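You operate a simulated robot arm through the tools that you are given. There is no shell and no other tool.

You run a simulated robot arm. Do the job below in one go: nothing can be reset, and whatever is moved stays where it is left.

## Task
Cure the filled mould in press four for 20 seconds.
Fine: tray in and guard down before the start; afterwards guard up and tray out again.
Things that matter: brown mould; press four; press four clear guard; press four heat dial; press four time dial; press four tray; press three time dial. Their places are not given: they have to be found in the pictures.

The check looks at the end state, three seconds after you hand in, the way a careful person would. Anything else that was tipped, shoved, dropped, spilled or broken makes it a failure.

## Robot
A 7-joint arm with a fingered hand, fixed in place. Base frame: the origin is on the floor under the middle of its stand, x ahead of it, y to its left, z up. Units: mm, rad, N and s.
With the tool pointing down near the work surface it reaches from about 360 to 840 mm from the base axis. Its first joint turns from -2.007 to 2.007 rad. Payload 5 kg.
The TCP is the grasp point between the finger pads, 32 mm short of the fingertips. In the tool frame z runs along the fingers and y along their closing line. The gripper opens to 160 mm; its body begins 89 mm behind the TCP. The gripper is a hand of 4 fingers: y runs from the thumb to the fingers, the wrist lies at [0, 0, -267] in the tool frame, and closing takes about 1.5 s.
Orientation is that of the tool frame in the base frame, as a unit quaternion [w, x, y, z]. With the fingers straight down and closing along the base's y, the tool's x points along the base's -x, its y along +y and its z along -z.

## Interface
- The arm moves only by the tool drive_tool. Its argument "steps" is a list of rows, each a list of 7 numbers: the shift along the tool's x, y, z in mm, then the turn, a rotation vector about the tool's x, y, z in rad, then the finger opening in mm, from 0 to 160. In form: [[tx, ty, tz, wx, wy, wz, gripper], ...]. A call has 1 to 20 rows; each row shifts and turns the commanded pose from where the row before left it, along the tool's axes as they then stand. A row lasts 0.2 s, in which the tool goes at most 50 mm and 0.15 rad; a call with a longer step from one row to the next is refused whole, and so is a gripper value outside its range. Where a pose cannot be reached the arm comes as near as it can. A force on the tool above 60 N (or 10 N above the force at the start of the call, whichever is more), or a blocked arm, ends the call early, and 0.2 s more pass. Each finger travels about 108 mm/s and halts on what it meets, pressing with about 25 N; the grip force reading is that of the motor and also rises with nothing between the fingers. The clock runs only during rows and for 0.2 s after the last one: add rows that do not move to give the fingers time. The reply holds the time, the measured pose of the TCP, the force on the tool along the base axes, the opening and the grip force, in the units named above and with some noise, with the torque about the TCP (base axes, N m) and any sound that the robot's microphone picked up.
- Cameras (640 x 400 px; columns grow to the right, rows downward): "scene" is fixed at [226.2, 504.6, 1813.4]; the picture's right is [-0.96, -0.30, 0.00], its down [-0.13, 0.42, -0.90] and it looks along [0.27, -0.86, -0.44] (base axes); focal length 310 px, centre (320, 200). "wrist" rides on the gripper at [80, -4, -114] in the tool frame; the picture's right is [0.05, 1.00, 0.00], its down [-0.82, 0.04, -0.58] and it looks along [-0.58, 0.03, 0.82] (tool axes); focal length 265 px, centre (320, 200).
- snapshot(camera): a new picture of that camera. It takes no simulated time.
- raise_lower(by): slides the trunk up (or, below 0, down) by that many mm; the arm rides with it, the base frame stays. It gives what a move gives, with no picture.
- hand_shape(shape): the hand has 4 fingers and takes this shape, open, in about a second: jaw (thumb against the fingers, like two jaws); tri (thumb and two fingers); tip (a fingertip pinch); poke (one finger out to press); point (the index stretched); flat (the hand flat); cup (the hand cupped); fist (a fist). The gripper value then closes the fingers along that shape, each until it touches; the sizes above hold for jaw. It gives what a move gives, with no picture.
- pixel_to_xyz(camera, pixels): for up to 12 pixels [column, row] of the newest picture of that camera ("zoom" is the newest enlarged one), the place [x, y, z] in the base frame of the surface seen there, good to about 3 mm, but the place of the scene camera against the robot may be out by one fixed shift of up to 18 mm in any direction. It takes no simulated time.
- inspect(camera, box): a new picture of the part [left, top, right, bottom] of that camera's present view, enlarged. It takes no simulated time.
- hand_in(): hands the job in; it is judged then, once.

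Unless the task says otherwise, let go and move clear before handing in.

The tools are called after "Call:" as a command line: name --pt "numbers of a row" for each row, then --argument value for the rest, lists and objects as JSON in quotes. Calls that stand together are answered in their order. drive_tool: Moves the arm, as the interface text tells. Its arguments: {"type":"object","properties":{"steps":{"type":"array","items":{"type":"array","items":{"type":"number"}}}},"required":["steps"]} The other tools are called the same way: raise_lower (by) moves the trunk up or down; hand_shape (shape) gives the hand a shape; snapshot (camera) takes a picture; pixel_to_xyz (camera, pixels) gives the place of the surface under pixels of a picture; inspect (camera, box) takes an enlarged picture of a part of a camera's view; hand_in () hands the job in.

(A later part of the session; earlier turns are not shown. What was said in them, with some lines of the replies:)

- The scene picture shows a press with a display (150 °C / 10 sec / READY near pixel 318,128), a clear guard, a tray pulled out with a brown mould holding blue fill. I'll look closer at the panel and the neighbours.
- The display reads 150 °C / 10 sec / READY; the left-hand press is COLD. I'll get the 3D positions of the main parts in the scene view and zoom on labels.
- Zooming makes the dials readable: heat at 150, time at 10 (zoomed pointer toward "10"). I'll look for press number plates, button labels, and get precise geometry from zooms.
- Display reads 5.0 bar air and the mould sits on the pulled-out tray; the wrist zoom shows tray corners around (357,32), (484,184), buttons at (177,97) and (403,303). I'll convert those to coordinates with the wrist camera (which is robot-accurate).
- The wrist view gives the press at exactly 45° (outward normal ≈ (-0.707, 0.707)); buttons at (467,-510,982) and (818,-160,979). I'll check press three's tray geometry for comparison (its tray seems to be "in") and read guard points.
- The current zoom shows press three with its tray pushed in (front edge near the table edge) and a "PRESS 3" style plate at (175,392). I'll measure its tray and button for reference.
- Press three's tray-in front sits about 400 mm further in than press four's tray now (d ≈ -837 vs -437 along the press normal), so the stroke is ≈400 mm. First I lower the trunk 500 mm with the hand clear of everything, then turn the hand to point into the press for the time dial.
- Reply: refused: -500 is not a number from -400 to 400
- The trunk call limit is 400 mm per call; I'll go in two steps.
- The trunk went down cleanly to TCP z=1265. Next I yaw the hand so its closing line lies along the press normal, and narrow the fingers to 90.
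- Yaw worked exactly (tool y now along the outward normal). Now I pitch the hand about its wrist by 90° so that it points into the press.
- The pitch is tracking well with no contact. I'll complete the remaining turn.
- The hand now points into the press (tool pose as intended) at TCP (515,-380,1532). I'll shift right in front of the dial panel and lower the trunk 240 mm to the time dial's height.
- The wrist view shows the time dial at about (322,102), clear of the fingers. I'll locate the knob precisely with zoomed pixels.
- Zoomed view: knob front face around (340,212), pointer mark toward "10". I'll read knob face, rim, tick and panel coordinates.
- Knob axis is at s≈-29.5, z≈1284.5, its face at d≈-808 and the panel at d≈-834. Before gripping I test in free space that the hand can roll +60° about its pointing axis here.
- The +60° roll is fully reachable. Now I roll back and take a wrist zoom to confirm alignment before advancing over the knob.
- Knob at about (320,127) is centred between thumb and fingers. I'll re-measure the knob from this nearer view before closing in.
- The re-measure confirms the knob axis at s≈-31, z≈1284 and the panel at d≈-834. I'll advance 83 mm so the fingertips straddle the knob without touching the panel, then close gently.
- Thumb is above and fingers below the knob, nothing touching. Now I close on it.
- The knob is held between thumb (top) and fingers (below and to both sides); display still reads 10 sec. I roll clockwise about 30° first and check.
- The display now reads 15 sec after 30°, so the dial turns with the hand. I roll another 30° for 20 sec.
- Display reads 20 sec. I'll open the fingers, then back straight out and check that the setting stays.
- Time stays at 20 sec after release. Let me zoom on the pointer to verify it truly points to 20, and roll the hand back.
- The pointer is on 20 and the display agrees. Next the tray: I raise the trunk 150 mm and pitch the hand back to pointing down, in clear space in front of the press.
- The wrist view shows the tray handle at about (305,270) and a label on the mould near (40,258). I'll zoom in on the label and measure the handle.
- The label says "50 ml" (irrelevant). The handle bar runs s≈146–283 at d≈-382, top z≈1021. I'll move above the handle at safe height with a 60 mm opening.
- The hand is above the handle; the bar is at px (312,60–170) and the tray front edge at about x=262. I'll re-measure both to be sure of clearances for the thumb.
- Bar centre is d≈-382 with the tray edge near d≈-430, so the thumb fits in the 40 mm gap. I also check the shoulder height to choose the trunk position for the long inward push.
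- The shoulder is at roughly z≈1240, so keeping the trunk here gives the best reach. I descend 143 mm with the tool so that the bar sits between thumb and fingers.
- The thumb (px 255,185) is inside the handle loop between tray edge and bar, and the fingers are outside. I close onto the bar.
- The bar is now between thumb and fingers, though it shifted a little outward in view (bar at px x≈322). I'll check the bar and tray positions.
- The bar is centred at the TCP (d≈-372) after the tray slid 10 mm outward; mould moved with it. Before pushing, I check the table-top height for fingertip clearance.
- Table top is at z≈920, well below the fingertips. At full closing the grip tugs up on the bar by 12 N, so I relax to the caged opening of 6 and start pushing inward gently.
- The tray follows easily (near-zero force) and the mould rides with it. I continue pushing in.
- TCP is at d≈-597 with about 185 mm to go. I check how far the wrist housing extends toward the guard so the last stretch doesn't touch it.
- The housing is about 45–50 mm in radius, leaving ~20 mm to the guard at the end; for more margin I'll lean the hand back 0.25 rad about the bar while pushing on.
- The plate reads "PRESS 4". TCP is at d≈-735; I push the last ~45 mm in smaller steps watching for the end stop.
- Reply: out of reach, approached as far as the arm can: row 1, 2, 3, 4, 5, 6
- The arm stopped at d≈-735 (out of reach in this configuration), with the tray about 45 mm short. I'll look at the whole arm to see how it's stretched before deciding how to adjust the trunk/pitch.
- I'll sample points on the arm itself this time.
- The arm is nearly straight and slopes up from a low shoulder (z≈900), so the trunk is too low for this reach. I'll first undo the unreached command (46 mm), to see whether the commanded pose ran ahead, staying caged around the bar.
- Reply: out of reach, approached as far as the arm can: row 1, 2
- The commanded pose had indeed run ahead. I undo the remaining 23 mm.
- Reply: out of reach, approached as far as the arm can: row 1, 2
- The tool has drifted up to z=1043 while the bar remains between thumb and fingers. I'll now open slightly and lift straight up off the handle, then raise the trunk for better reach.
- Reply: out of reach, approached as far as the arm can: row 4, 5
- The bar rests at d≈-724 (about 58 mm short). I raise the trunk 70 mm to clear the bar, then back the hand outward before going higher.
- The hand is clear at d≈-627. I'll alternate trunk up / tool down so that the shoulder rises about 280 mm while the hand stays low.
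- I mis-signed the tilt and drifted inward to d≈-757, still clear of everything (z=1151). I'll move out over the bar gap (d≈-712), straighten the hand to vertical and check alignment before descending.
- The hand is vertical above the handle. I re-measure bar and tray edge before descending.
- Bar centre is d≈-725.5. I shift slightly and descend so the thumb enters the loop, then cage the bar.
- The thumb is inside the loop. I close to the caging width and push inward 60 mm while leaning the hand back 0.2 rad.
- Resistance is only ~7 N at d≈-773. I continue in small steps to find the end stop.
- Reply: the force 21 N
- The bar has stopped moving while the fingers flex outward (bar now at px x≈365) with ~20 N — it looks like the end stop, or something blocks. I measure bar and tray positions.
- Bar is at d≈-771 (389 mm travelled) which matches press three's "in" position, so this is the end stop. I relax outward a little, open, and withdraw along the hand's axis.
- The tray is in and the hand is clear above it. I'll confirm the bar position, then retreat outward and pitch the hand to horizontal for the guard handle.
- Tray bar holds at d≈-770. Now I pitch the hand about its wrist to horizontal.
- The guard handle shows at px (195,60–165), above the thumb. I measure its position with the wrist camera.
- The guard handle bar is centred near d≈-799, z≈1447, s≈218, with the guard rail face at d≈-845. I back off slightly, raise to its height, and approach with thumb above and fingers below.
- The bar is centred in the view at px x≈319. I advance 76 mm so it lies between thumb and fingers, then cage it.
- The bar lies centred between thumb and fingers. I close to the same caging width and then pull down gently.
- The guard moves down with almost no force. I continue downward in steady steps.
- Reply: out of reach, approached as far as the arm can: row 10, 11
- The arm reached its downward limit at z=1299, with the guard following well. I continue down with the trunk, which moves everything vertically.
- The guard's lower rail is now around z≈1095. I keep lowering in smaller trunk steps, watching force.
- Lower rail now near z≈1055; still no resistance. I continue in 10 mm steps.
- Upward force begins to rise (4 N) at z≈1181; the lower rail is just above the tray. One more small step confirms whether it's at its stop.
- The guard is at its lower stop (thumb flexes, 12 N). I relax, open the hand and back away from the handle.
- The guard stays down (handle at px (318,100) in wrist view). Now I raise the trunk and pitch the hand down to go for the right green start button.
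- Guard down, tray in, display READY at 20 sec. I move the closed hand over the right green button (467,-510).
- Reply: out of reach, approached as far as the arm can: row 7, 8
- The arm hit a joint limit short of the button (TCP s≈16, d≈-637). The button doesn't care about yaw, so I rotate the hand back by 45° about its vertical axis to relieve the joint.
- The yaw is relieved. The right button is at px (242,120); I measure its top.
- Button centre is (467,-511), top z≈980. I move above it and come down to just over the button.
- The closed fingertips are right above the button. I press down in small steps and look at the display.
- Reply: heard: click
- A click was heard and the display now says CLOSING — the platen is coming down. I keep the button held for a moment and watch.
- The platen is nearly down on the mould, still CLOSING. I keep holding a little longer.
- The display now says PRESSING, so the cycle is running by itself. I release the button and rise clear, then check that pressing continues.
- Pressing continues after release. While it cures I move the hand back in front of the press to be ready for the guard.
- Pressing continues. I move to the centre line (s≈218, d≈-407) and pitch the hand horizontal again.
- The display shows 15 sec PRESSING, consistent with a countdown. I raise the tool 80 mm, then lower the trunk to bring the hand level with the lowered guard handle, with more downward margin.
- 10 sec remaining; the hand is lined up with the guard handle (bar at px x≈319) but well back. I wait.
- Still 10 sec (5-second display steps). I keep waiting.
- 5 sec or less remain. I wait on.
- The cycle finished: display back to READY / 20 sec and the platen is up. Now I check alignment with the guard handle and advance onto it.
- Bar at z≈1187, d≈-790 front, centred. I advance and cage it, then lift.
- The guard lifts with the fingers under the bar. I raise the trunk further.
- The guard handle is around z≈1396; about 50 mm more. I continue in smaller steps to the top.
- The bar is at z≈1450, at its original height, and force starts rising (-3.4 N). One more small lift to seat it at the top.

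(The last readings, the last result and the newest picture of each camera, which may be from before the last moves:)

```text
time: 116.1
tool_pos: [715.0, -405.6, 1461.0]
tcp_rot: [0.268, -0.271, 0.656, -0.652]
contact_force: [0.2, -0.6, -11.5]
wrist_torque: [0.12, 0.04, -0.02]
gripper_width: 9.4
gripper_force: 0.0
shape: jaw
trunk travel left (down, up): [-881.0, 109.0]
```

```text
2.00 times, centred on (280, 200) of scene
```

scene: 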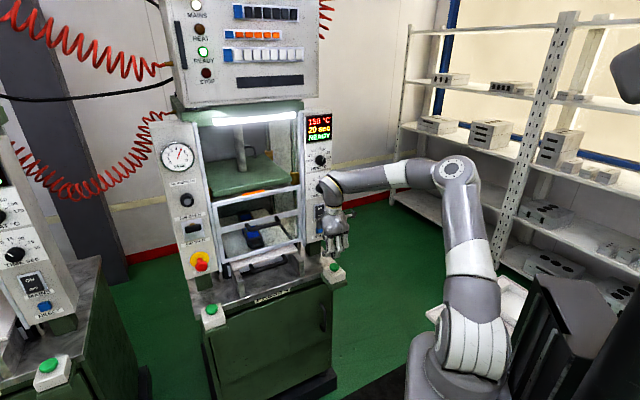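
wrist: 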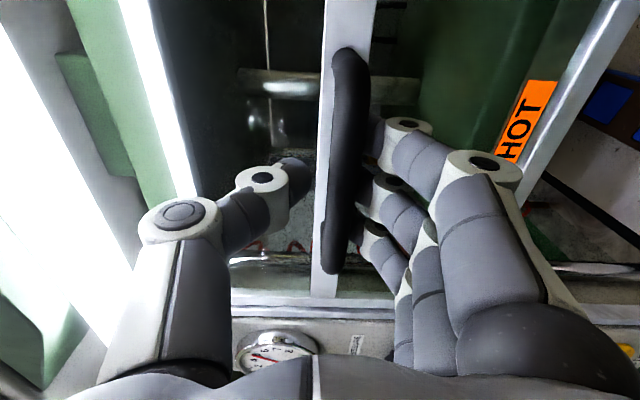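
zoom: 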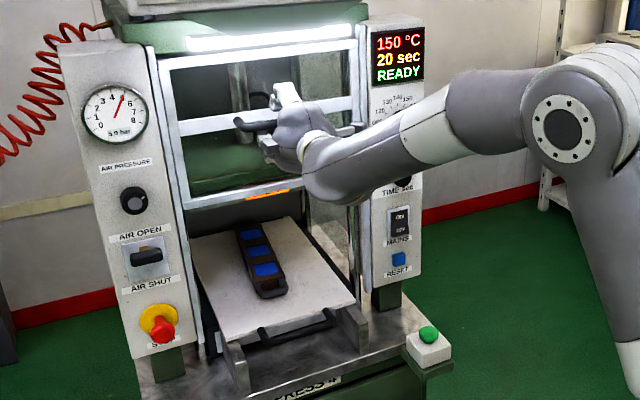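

The guard is at its top stop (11.5 N). I relax, open the fingers slowly and check the guard stays up.

Call:
raise_lower --by -8

Call:
drive_tool --pt "0 0 0 0 0 0 20" --pt "0 0 0 0 0 0 35" --pt "0 0 0 0 0 0 50" --pt "0 0 0 0 0 0 55" --pt "0 0 0 0 0 0 55"

Call:
snapshot --camera "wrist"

Call:
pixel_to_xyz --camera "wrist" --pixels '[[330, 80], [330, 110], [330, 140], [325, 200]]'

```text
time: 116.7
tool_pos: [715.0, -407.0, 1454.2]
tcp_rot: [0.269, -0.269, 0.654, -0.653]
contact_force: [4.2, -3.2, -0.6]
wrist_torque: [-0.06, -0.09, 0.07]
gripper_width: 8.0
gripper_force: 0.0
shape: jaw
trunk travel left (down, up): [-873.0, 117.0]
```

```text
time: 117.9
tool_pos: [713.0, -404.2, 1453.6]
tcp_rot: [0.268, -0.269, 0.655, -0.654]
contact_force: [0.0, -0.9, -0.5]
wrist_torque: [0.03, 0.01, -0.01]
gripper_width: 54.4
gripper_force: 0.1
shape: jaw
trunk travel left (down, up): [-873.0, 117.0]
```

```text
taken
```

wrist: 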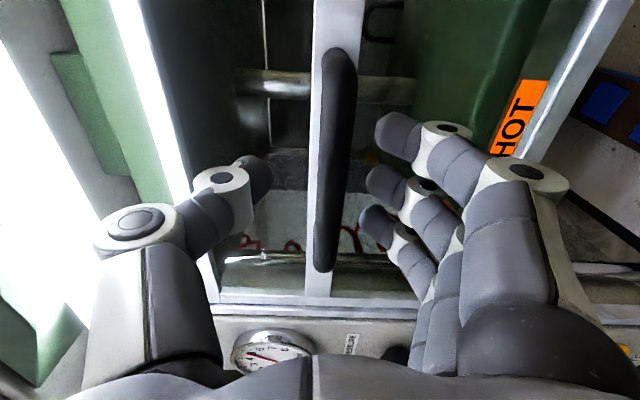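

```text
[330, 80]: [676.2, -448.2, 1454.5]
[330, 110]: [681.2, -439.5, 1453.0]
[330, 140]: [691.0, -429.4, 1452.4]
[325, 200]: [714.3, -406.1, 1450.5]
```

The guard stays up at z≈1450 on its own. I retreat and pitch the hand down to a 0.2 rad lean for pulling the tray out.

Call:
drive_tool --pt "0 0 -30 0 0 0 55" --pt "0 0 -45 0 0 0 55" --pt "0 0 -45 0 0 0 55" --pt "0 36.49 -2.51 -0.13708 0 0 50" --pt "0 36.49 -2.51 -0.13708 0 0 50" --pt "0 36.49 -2.51 -0.13708 0 0 50" --pt "0 36.49 -2.51 -0.13708 0 0 50" --pt "0 36.49 -2.51 -0.13708 0 0 50" --pt "0 36.49 -2.51 -0.13708 0 0 50" --pt "0 36.49 -2.51 -0.13708 0 0 50" --pt "0 36.49 -2.51 -0.13708 0 0 50" --pt "0 36.49 -2.51 -0.13708 0 0 50" --pt "0 36.49 -2.51 -0.13708 0 0 50"

Call:
raise_lower --by -75

Call:
snapshot --camera "scene"

```text
time: 120.7
tool_pos: [477.9, -165.9, 1192.5]
tcp_rot: [0.038, -0.38, 0.92, -0.09]
contact_force: [-0.7, -0.7, -0.2]
wrist_torque: [0.02, 0.02, -0.06]
gripper_width: 50.2
gripper_force: 0.0
shape: jaw
trunk travel left (down, up): [-873.0, 117.0]
```

```text
time: 121.8
tool_pos: [477.4, -166.5, 1117.2]
tcp_rot: [0.038, -0.379, 0.92, -0.093]
contact_force: [-0.1, -0.2, 0.7]
wrist_torque: [-0.01, 0.01, 0.01]
gripper_width: 50.0
gripper_force: 0.1
shape: jaw
trunk travel left (down, up): [-798.0, 192.0]
```

```text
taken
```

scene: 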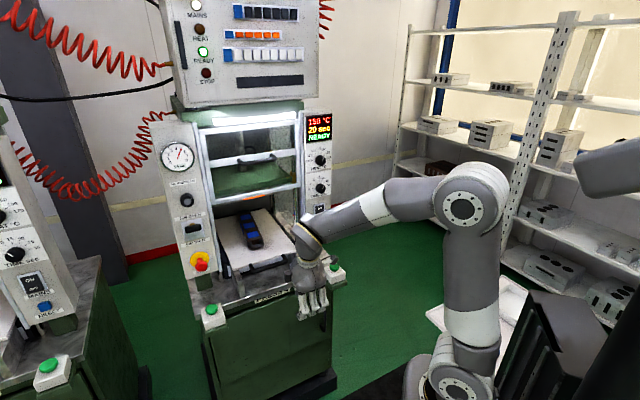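

Now at d≈-455, z≈1117. I move inward at this height to just above the tray handle (d≈-755).

Call:
drive_tool --pt "0 -44.1 8.94 0 0 0 50" --pt "0 -44.1 8.94 0 0 0 50" --pt "0 -44.1 8.94 0 0 0 50" --pt "0 -44.1 8.94 0 0 0 50" --pt "0 -44.1 8.94 0 0 0 50" --pt "0 -44.1 8.94 0 0 0 50" --pt "0 -29.4 6 0 0 0 50" --pt "0 0 0 0 0 0 50"

Call:
snapshot --camera "wrist"

Call:
snapshot --camera "scene"

```text
time: 123.6
tool_pos: [688.4, -379.8, 1117.7]
tcp_rot: [0.039, -0.378, 0.92, -0.091]
contact_force: [-0.6, 0.1, -0.8]
wrist_torque: [-0.01, -0.01, 0.0]
gripper_width: 50.6
gripper_force: 0.0
shape: jaw
trunk travel left (down, up): [-798.0, 192.0]
```

```text
taken
```

wrist: 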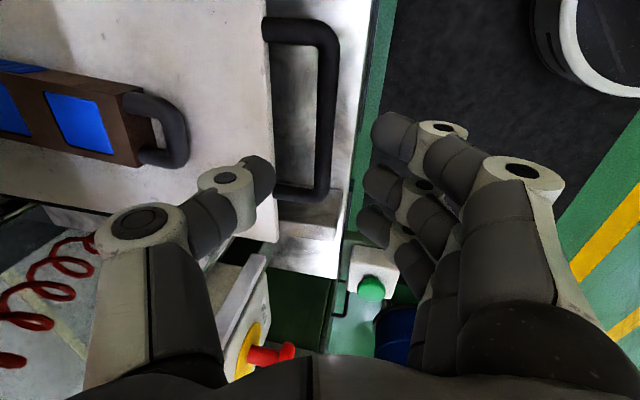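

```text
taken
```

scene: 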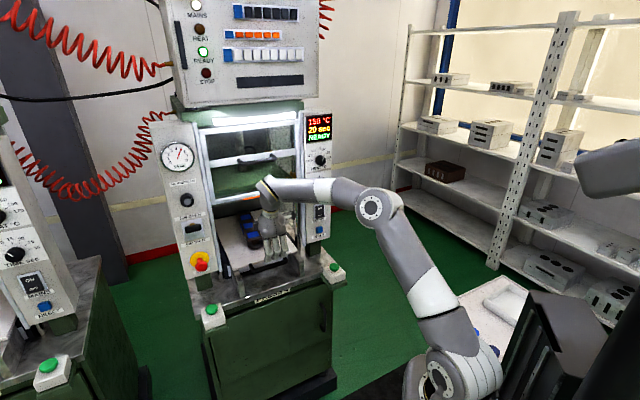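

The handle bar is visible at px (327,100). I measure bar and tray edge again before descending.

Call:
pixel_to_xyz --camera "wrist" --pixels '[[328, 60], [326, 110], [322, 160], [268, 100], [266, 60], [275, 200], [180, 140], [100, 120]]'

```text
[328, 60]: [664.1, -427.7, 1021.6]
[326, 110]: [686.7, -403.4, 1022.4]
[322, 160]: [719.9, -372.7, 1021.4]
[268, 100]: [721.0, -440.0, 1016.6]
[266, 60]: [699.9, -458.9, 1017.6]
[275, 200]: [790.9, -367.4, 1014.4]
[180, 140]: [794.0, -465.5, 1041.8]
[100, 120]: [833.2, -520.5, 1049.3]
```

Bar at d≈-772, tray edge d≈-820. I shift outward 9 mm for thumb clearance and slide down along the hand's axis.

Call:
drive_tool --pt "0 8.8 -1.8 0 0 0 48" --pt "0 0 20 0 0 0 48" --pt "0 0 20 0 0 0 48" --pt "0 0 20 0 0 0 48" --pt "0 0 15 0 0 0 48" --pt "0 0 10 0 0 0 48" --pt "0 0 7 0 0 0 48" --pt "0 0 0 0 0 0 48"

Call:
snapshot --camera "wrist"

```text
time: 125.4
tool_pos: [694.8, -388.3, 1026.6]
tcp_rot: [0.038, -0.379, 0.92, -0.091]
contact_force: [-1.3, 0.3, -0.4]
wrist_torque: [0.0, 0.01, 0.01]
gripper_width: 48.6
gripper_force: 0.1
shape: jaw
trunk travel left (down, up): [-798.0, 192.0]
```

```text
taken
```

wrist: 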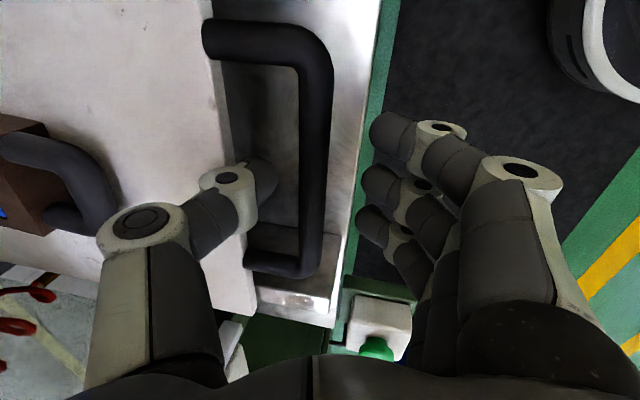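

The thumb tip (px 262,180) is inside the loop between bar and tray edge, without contact. I cage the bar and begin pulling outward slowly.

Call:
drive_tool --pt "0 0 0 0 0 0 30" --pt "0 0 0 0 0 0 15" --pt "0 0 0 0 0 0 7" --pt "0 0 0 0 0 0 7" --pt "0 4 -0.8 0 0 0 7" --pt "0 8 -1.6 0 0 0 7" --pt "0 11.8 -2.4 0 0 0 7" --pt "0 11.8 -2.4 0 0 0 7" --pt "0 11.8 -2.4 0 0 0 7"

Call:
snapshot --camera "wrist"

Call:
inspect --camera "scene" --box '[190, 150, 370, 340]'

```text
time: 127.4
tool_pos: [660.6, -351.2, 1027.2]
tcp_rot: [0.038, -0.378, 0.92, -0.091]
contact_force: [-0.2, 0.1, -1.1]
wrist_torque: [-0.03, 0.04, 0.01]
gripper_width: 7.7
gripper_force: 0.0
shape: jaw
trunk travel left (down, up): [-798.0, 192.0]
```

```text
taken
```

wrist: 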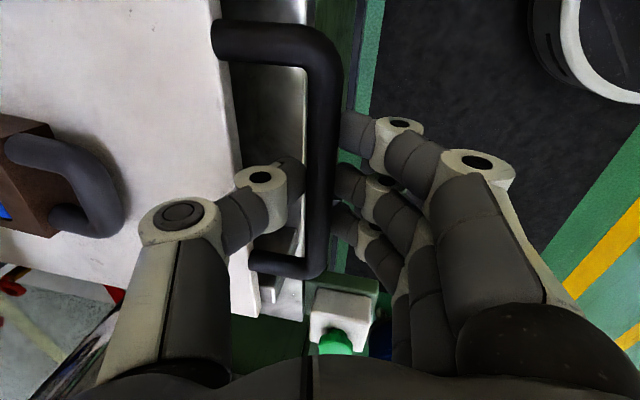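

```text
2.11 times, centred on (280, 245) of scene
```

zoom: 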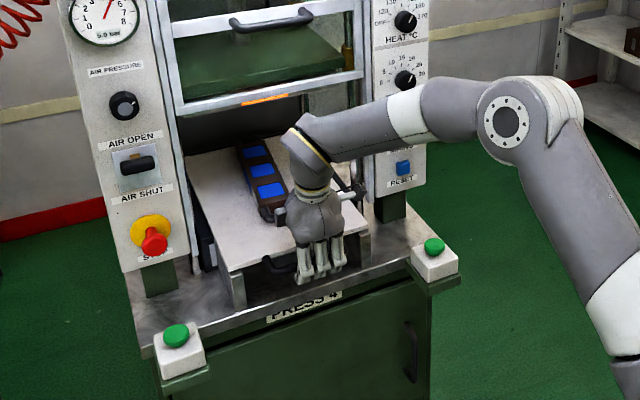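

The tray slides out with negligible force and the mould rides along. I keep pulling while straightening the hand to vertical.

Call:
drive_tool --pt "0 13.72 -2.78 -0.02 0 0 7" --pt "0 13.77 -2.51 -0.02 0 0 7" --pt "0 13.82 -2.23 -0.02 0 0 7" --pt "0 13.86 -1.95 -0.02 0 0 7" --pt "0 13.9 -1.68 -0.02 0 0 7" --pt "0 13.93 -1.4 -0.02 0 0 7" --pt "0 13.96 -1.12 -0.02 0 0 7" --pt "0 13.97 -0.84 -0.02 0 0 7" --pt "0 13.99 -0.56 -0.02 0 0 7" --pt "0 14 -0.28 -0.02 0 0 7"

Call:
snapshot --camera "wrist"

Call:
inspect --camera "scene" --box '[190, 150, 370, 340]'

```text
time: 129.6
tool_pos: [561.1, -252.5, 1027.5]
tcp_rot: [-0.001, -0.381, 0.925, 0.002]
contact_force: [0.0, -0.2, -0.1]
wrist_torque: [-0.02, 0.01, -0.01]
gripper_width: 8.0
gripper_force: 0.2
shape: jaw
trunk travel left (down, up): [-798.0, 192.0]
```

```text
taken
```

wrist: 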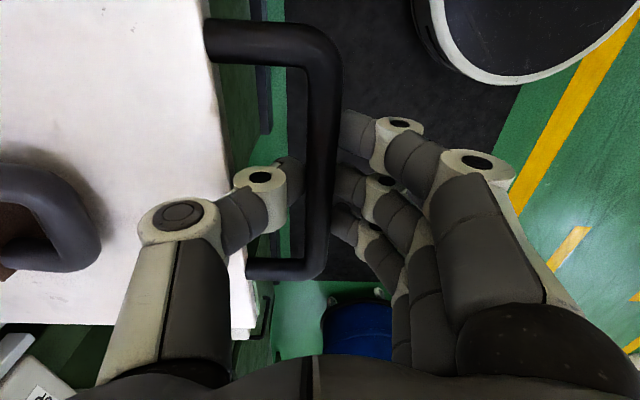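

```text
2.11 times, centred on (280, 245) of scene
```

zoom: 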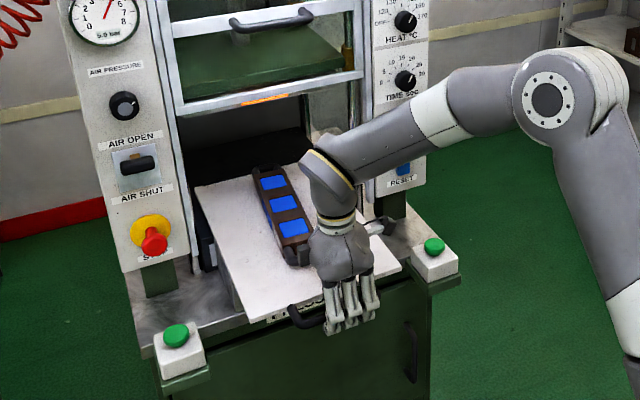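

Good: TCP at d≈-575, tray following. I continue pulling about 182 mm.

Call:
drive_tool --pt "0 14 0 0 0 0 7" --pt "0 14 0 0 0 0 7" --pt "0 14 0 0 0 0 7" --pt "0 14 0 0 0 0 7" --pt "0 14 0 0 0 0 7" --pt "0 14 0 0 0 0 7" --pt "0 14 0 0 0 0 7" --pt "0 14 0 0 0 0 7"

Call:
drive_tool --pt "0 14 0 0 0 0 7" --pt "0 14 0 0 0 0 7" --pt "0 14 0 0 0 0 7" --pt "0 10 0 0 0 0 7" --pt "0 6 0 0 0 0 7"

Call:
snapshot --camera "wrist"

Call:
inspect --camera "scene" --box '[190, 190, 370, 380]'

```text
time: 131.4
tool_pos: [483.1, -173.4, 1027.4]
tcp_rot: [0.001, -0.381, 0.925, 0.001]
contact_force: [-1.9, -0.6, -0.5]
wrist_torque: [-0.01, 0.01, 0.03]
gripper_width: 7.3
gripper_force: 0.1
shape: jaw
trunk travel left (down, up): [-798.0, 192.0]
```

```text
time: 132.6
tool_pos: [443.0, -131.2, 1027.5]
tcp_rot: [-0.001, -0.381, 0.925, 0.002]
contact_force: [-0.3, -1.1, -1.0]
wrist_torque: [0.0, 0.01, 0.01]
gripper_width: 7.5
gripper_force: 0.0
shape: jaw
trunk travel left (down, up): [-798.0, 192.0]
```

```text
taken
```

wrist: 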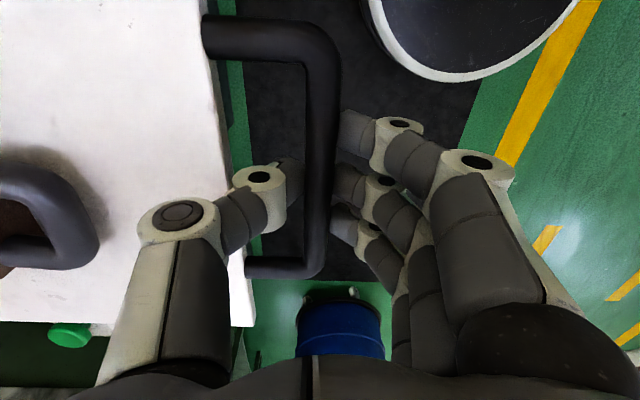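

```text
2.11 times, centred on (280, 285) of scene
```

zoom: 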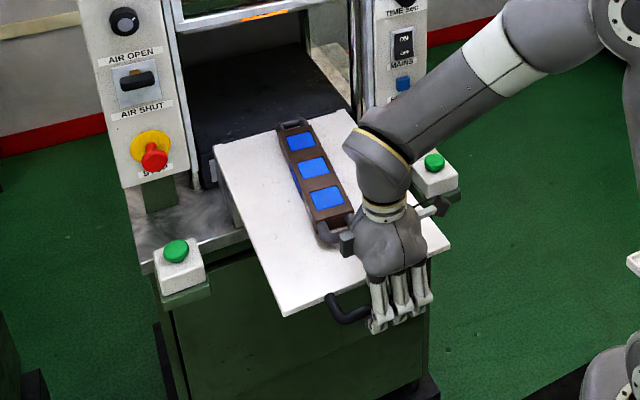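

Near the end: TCP d≈-406. I measure the bar to finish at its original place (d≈-382).

Call:
pixel_to_xyz --camera "wrist" --pixels '[[325, 80], [322, 120], [317, 200], [315, 235], [215, 100], [222, 150]]'

```text
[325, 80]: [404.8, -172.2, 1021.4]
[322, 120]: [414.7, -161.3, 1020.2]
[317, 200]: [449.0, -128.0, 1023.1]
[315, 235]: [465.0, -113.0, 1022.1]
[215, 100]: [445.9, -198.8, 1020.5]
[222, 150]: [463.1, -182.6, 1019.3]
```

Bar is at d≈-408; 26 mm more to its original out position.

Call:
drive_tool --pt "0 8 0 0 0 0 7" --pt "0 8 0 0 0 0 7" --pt "0 6 0 0 0 0 7" --pt "0 4 0 0 0 0 7" --pt "0 0 0 0 0 0 7"

Call:
snapshot --camera "wrist"

Call:
pixel_to_xyz --camera "wrist" --pixels '[[325, 80], [322, 120], [317, 200], [315, 235], [215, 100], [222, 150]]'

```text
time: 133.8
tool_pos: [424.3, -113.9, 1027.4]
tcp_rot: [0.0, -0.381, 0.925, 0.001]
contact_force: [0.0, -1.5, -2.1]
wrist_torque: [-0.03, -0.01, -0.01]
gripper_width: 7.9
gripper_force: 0.0
shape: jaw
trunk travel left (down, up): [-798.0, 192.0]
```

```text
taken
```

wrist: 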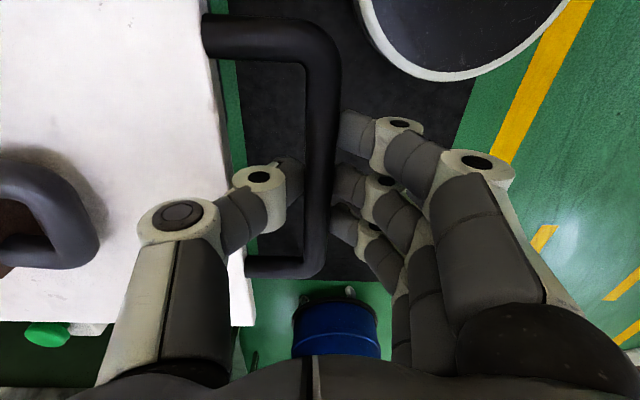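

```text
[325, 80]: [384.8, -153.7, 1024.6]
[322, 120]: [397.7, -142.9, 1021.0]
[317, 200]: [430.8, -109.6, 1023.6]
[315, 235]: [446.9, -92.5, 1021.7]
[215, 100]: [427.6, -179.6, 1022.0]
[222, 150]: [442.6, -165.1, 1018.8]
```

The bar is back at its original place (d≈-382). I open slightly, lift straight up and verify everything.

Call:
drive_tool --pt "0 0 0 0 0 0 20" --pt "0 0 0 0 0 0 35" --pt "0 0 0 0 0 0 42" --pt "0 0 0 0 0 0 42" --pt "0 0 -15 0 0 0 42" --pt "0 0 -25 0 0 0 42" --pt "0 0 -30 0 0 0 42" --pt "0 0 -30 0 0 0 42"

Call:
snapshot --camera "wrist"

Call:
snapshot --camera "scene"

```text
time: 135.6
tool_pos: [424.5, -113.9, 1129.1]
tcp_rot: [0.0, -0.38, 0.925, 0.0]
contact_force: [0.2, 0.4, -0.6]
wrist_torque: [-0.02, -0.02, 0.01]
gripper_width: 42.0
gripper_force: 0.1
shape: jaw
trunk travel left (down, up): [-798.0, 192.0]
```

```text
taken
```

wrist: 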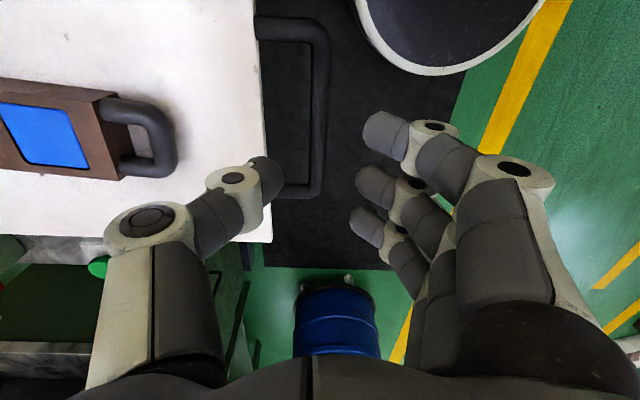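

```text
taken
```

scene: 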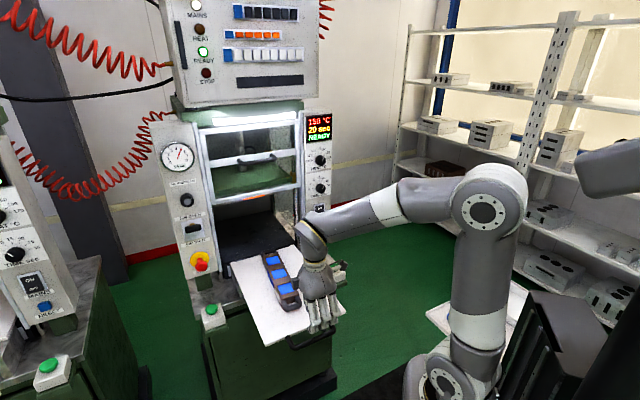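

The hand is clear of the handle. I raise the trunk to move well clear and inspect the final state.

Call:
raise_lower --by 180

Call:
inspect --camera "scene" --box '[190, 200, 370, 380]'

Call:
inspect --camera "scene" --box '[150, 80, 350, 220]'

Call:
inspect --camera "scene" --box '[0, 160, 120, 400]'

Call:
snapshot --camera "wrist"

```text
time: 137.6
tool_pos: [424.9, -114.2, 1307.9]
tcp_rot: [0.0, -0.38, 0.925, 0.002]
contact_force: [0.6, 0.7, 0.8]
wrist_torque: [0.01, -0.03, -0.01]
gripper_width: 41.5
gripper_force: 0.1
shape: jaw
trunk travel left (down, up): [-978.0, 12.0]
```

```text
2.22 times, centred on (280, 290) of scene
```

zoom: 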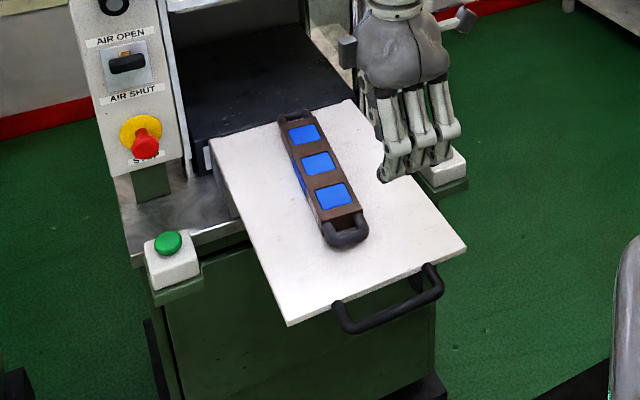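

```text
2.86 times, centred on (250, 150) of scene
```

zoom: 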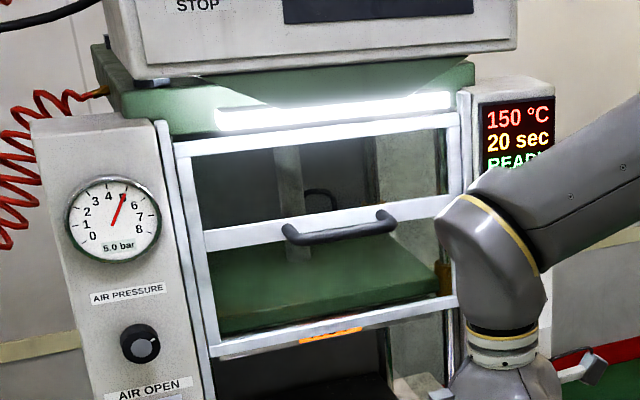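

```text
1.67 times, centred on (60, 280) of scene
```

zoom: 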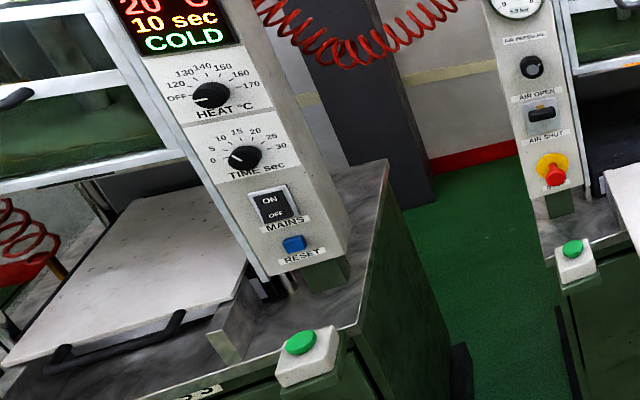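

```text
taken
```

wrist: 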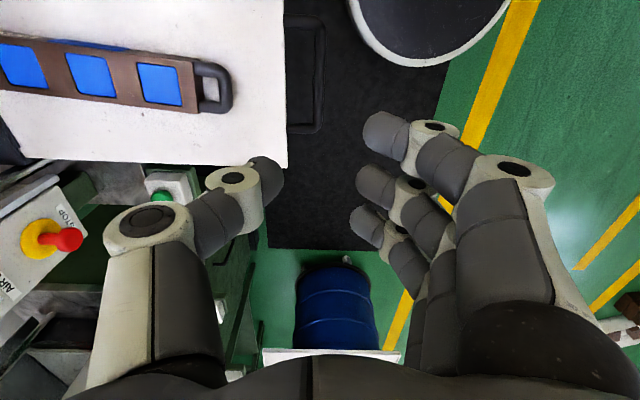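

Tray out with the mould on it, guard up, display 150 °C / 20 sec / READY, press three unchanged. I shift the arm a bit to see both dials once more before handing in.

Call:
drive_tool --pt "-30 25 0 0 0 0 60" --pt "-30 25 0 0 0 0 60" --pt "-30 20 0 0 0 0 60" --pt "-30 0 0 0 0 0 60"

Call:
inspect --camera "scene" --box '[280, 100, 360, 260]'

Call:
snapshot --camera "scene"

```text
time: 138.6
tool_pos: [462.0, 19.1, 1307.5]
tcp_rot: [-0.002, -0.38, 0.925, 0.001]
contact_force: [0.1, 0.1, -0.4]
wrist_torque: [0.01, 0.02, -0.03]
gripper_width: 59.4
gripper_force: 0.2
shape: jaw
trunk travel left (down, up): [-978.0, 12.0]
```

```text
2.50 times, centred on (320, 180) of scene
```

zoom: 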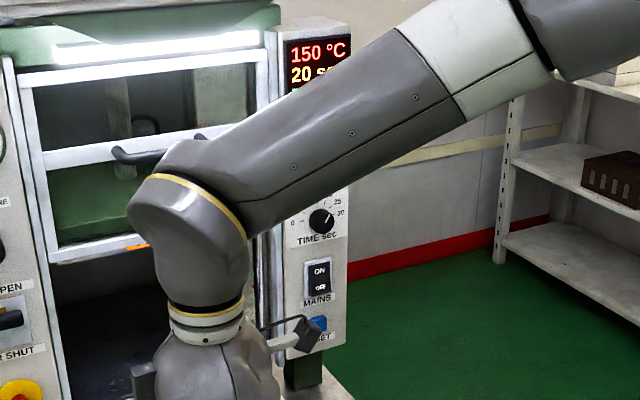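

```text
taken
```

scene: 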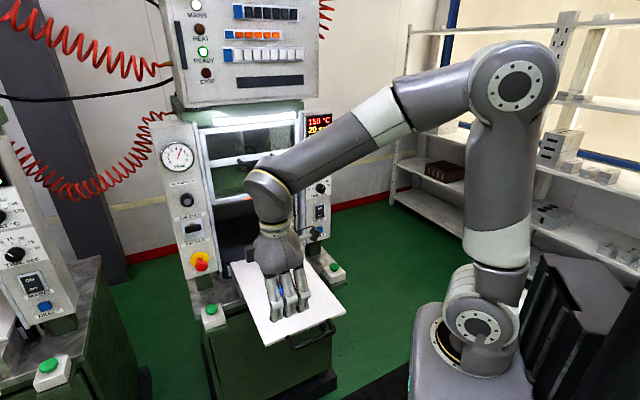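

The time dial reads 20. I lower the trunk a bit here (free space) to uncover the heat dial for a last check.

Call:
raise_lower --by -150

Call:
inspect --camera "scene" --box '[280, 100, 360, 260]'

Call:
snapshot --camera "scene"

```text
time: 140.3
tool_pos: [461.1, 19.8, 1158.3]
tcp_rot: [0.0, -0.381, 0.925, 0.001]
contact_force: [0.3, -0.3, 0.2]
wrist_torque: [0.01, 0.0, 0.0]
gripper_width: 59.2
gripper_force: 0.2
shape: jaw
trunk travel left (down, up): [-828.0, 162.0]
```

```text
2.50 times, centred on (320, 180) of scene
```

zoom: 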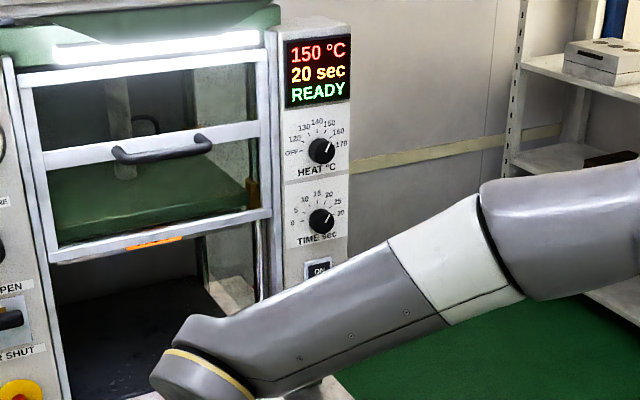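

```text
taken
```

scene: 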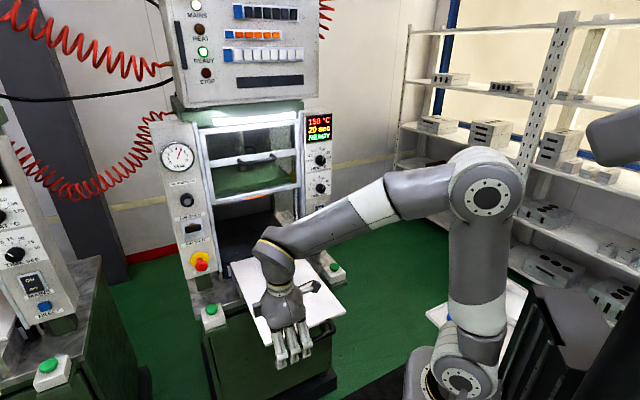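

The display reads 150 °C / 20 sec / READY, with the heat dial unchanged and the time dial on 20. The guard is up, the tray is out with the cured mould on it, and the hand is clear, so I'm handing in.

Call:
hand_in

```text
The job is handed in.
```

The mould went through one full 20-second cure in press four. The job is handed in, but I haven't seen the check's result.

- **Before the start:** I turned press four's time dial from 10 to 20 sec. I then pushed the tray in to its stop and lowered the clear guard to its stop.
- **The cycle:** One press of the right green button started it. The display went from CLOSING to PRESSING, counted down from 20 sec, and returned to READY with the platen up.
- **Afterwards:** I raised the guard to its top stop, where it holds by itself. I pulled the tray back to where it started, with the mould still on it.

The last pictures show press four at 150 °C / 20 sec / READY with its heat dial still on 150. Press three still reads 10 sec, and I saw nothing tipped, dropped or spilled. The hand is open and clear of the press.
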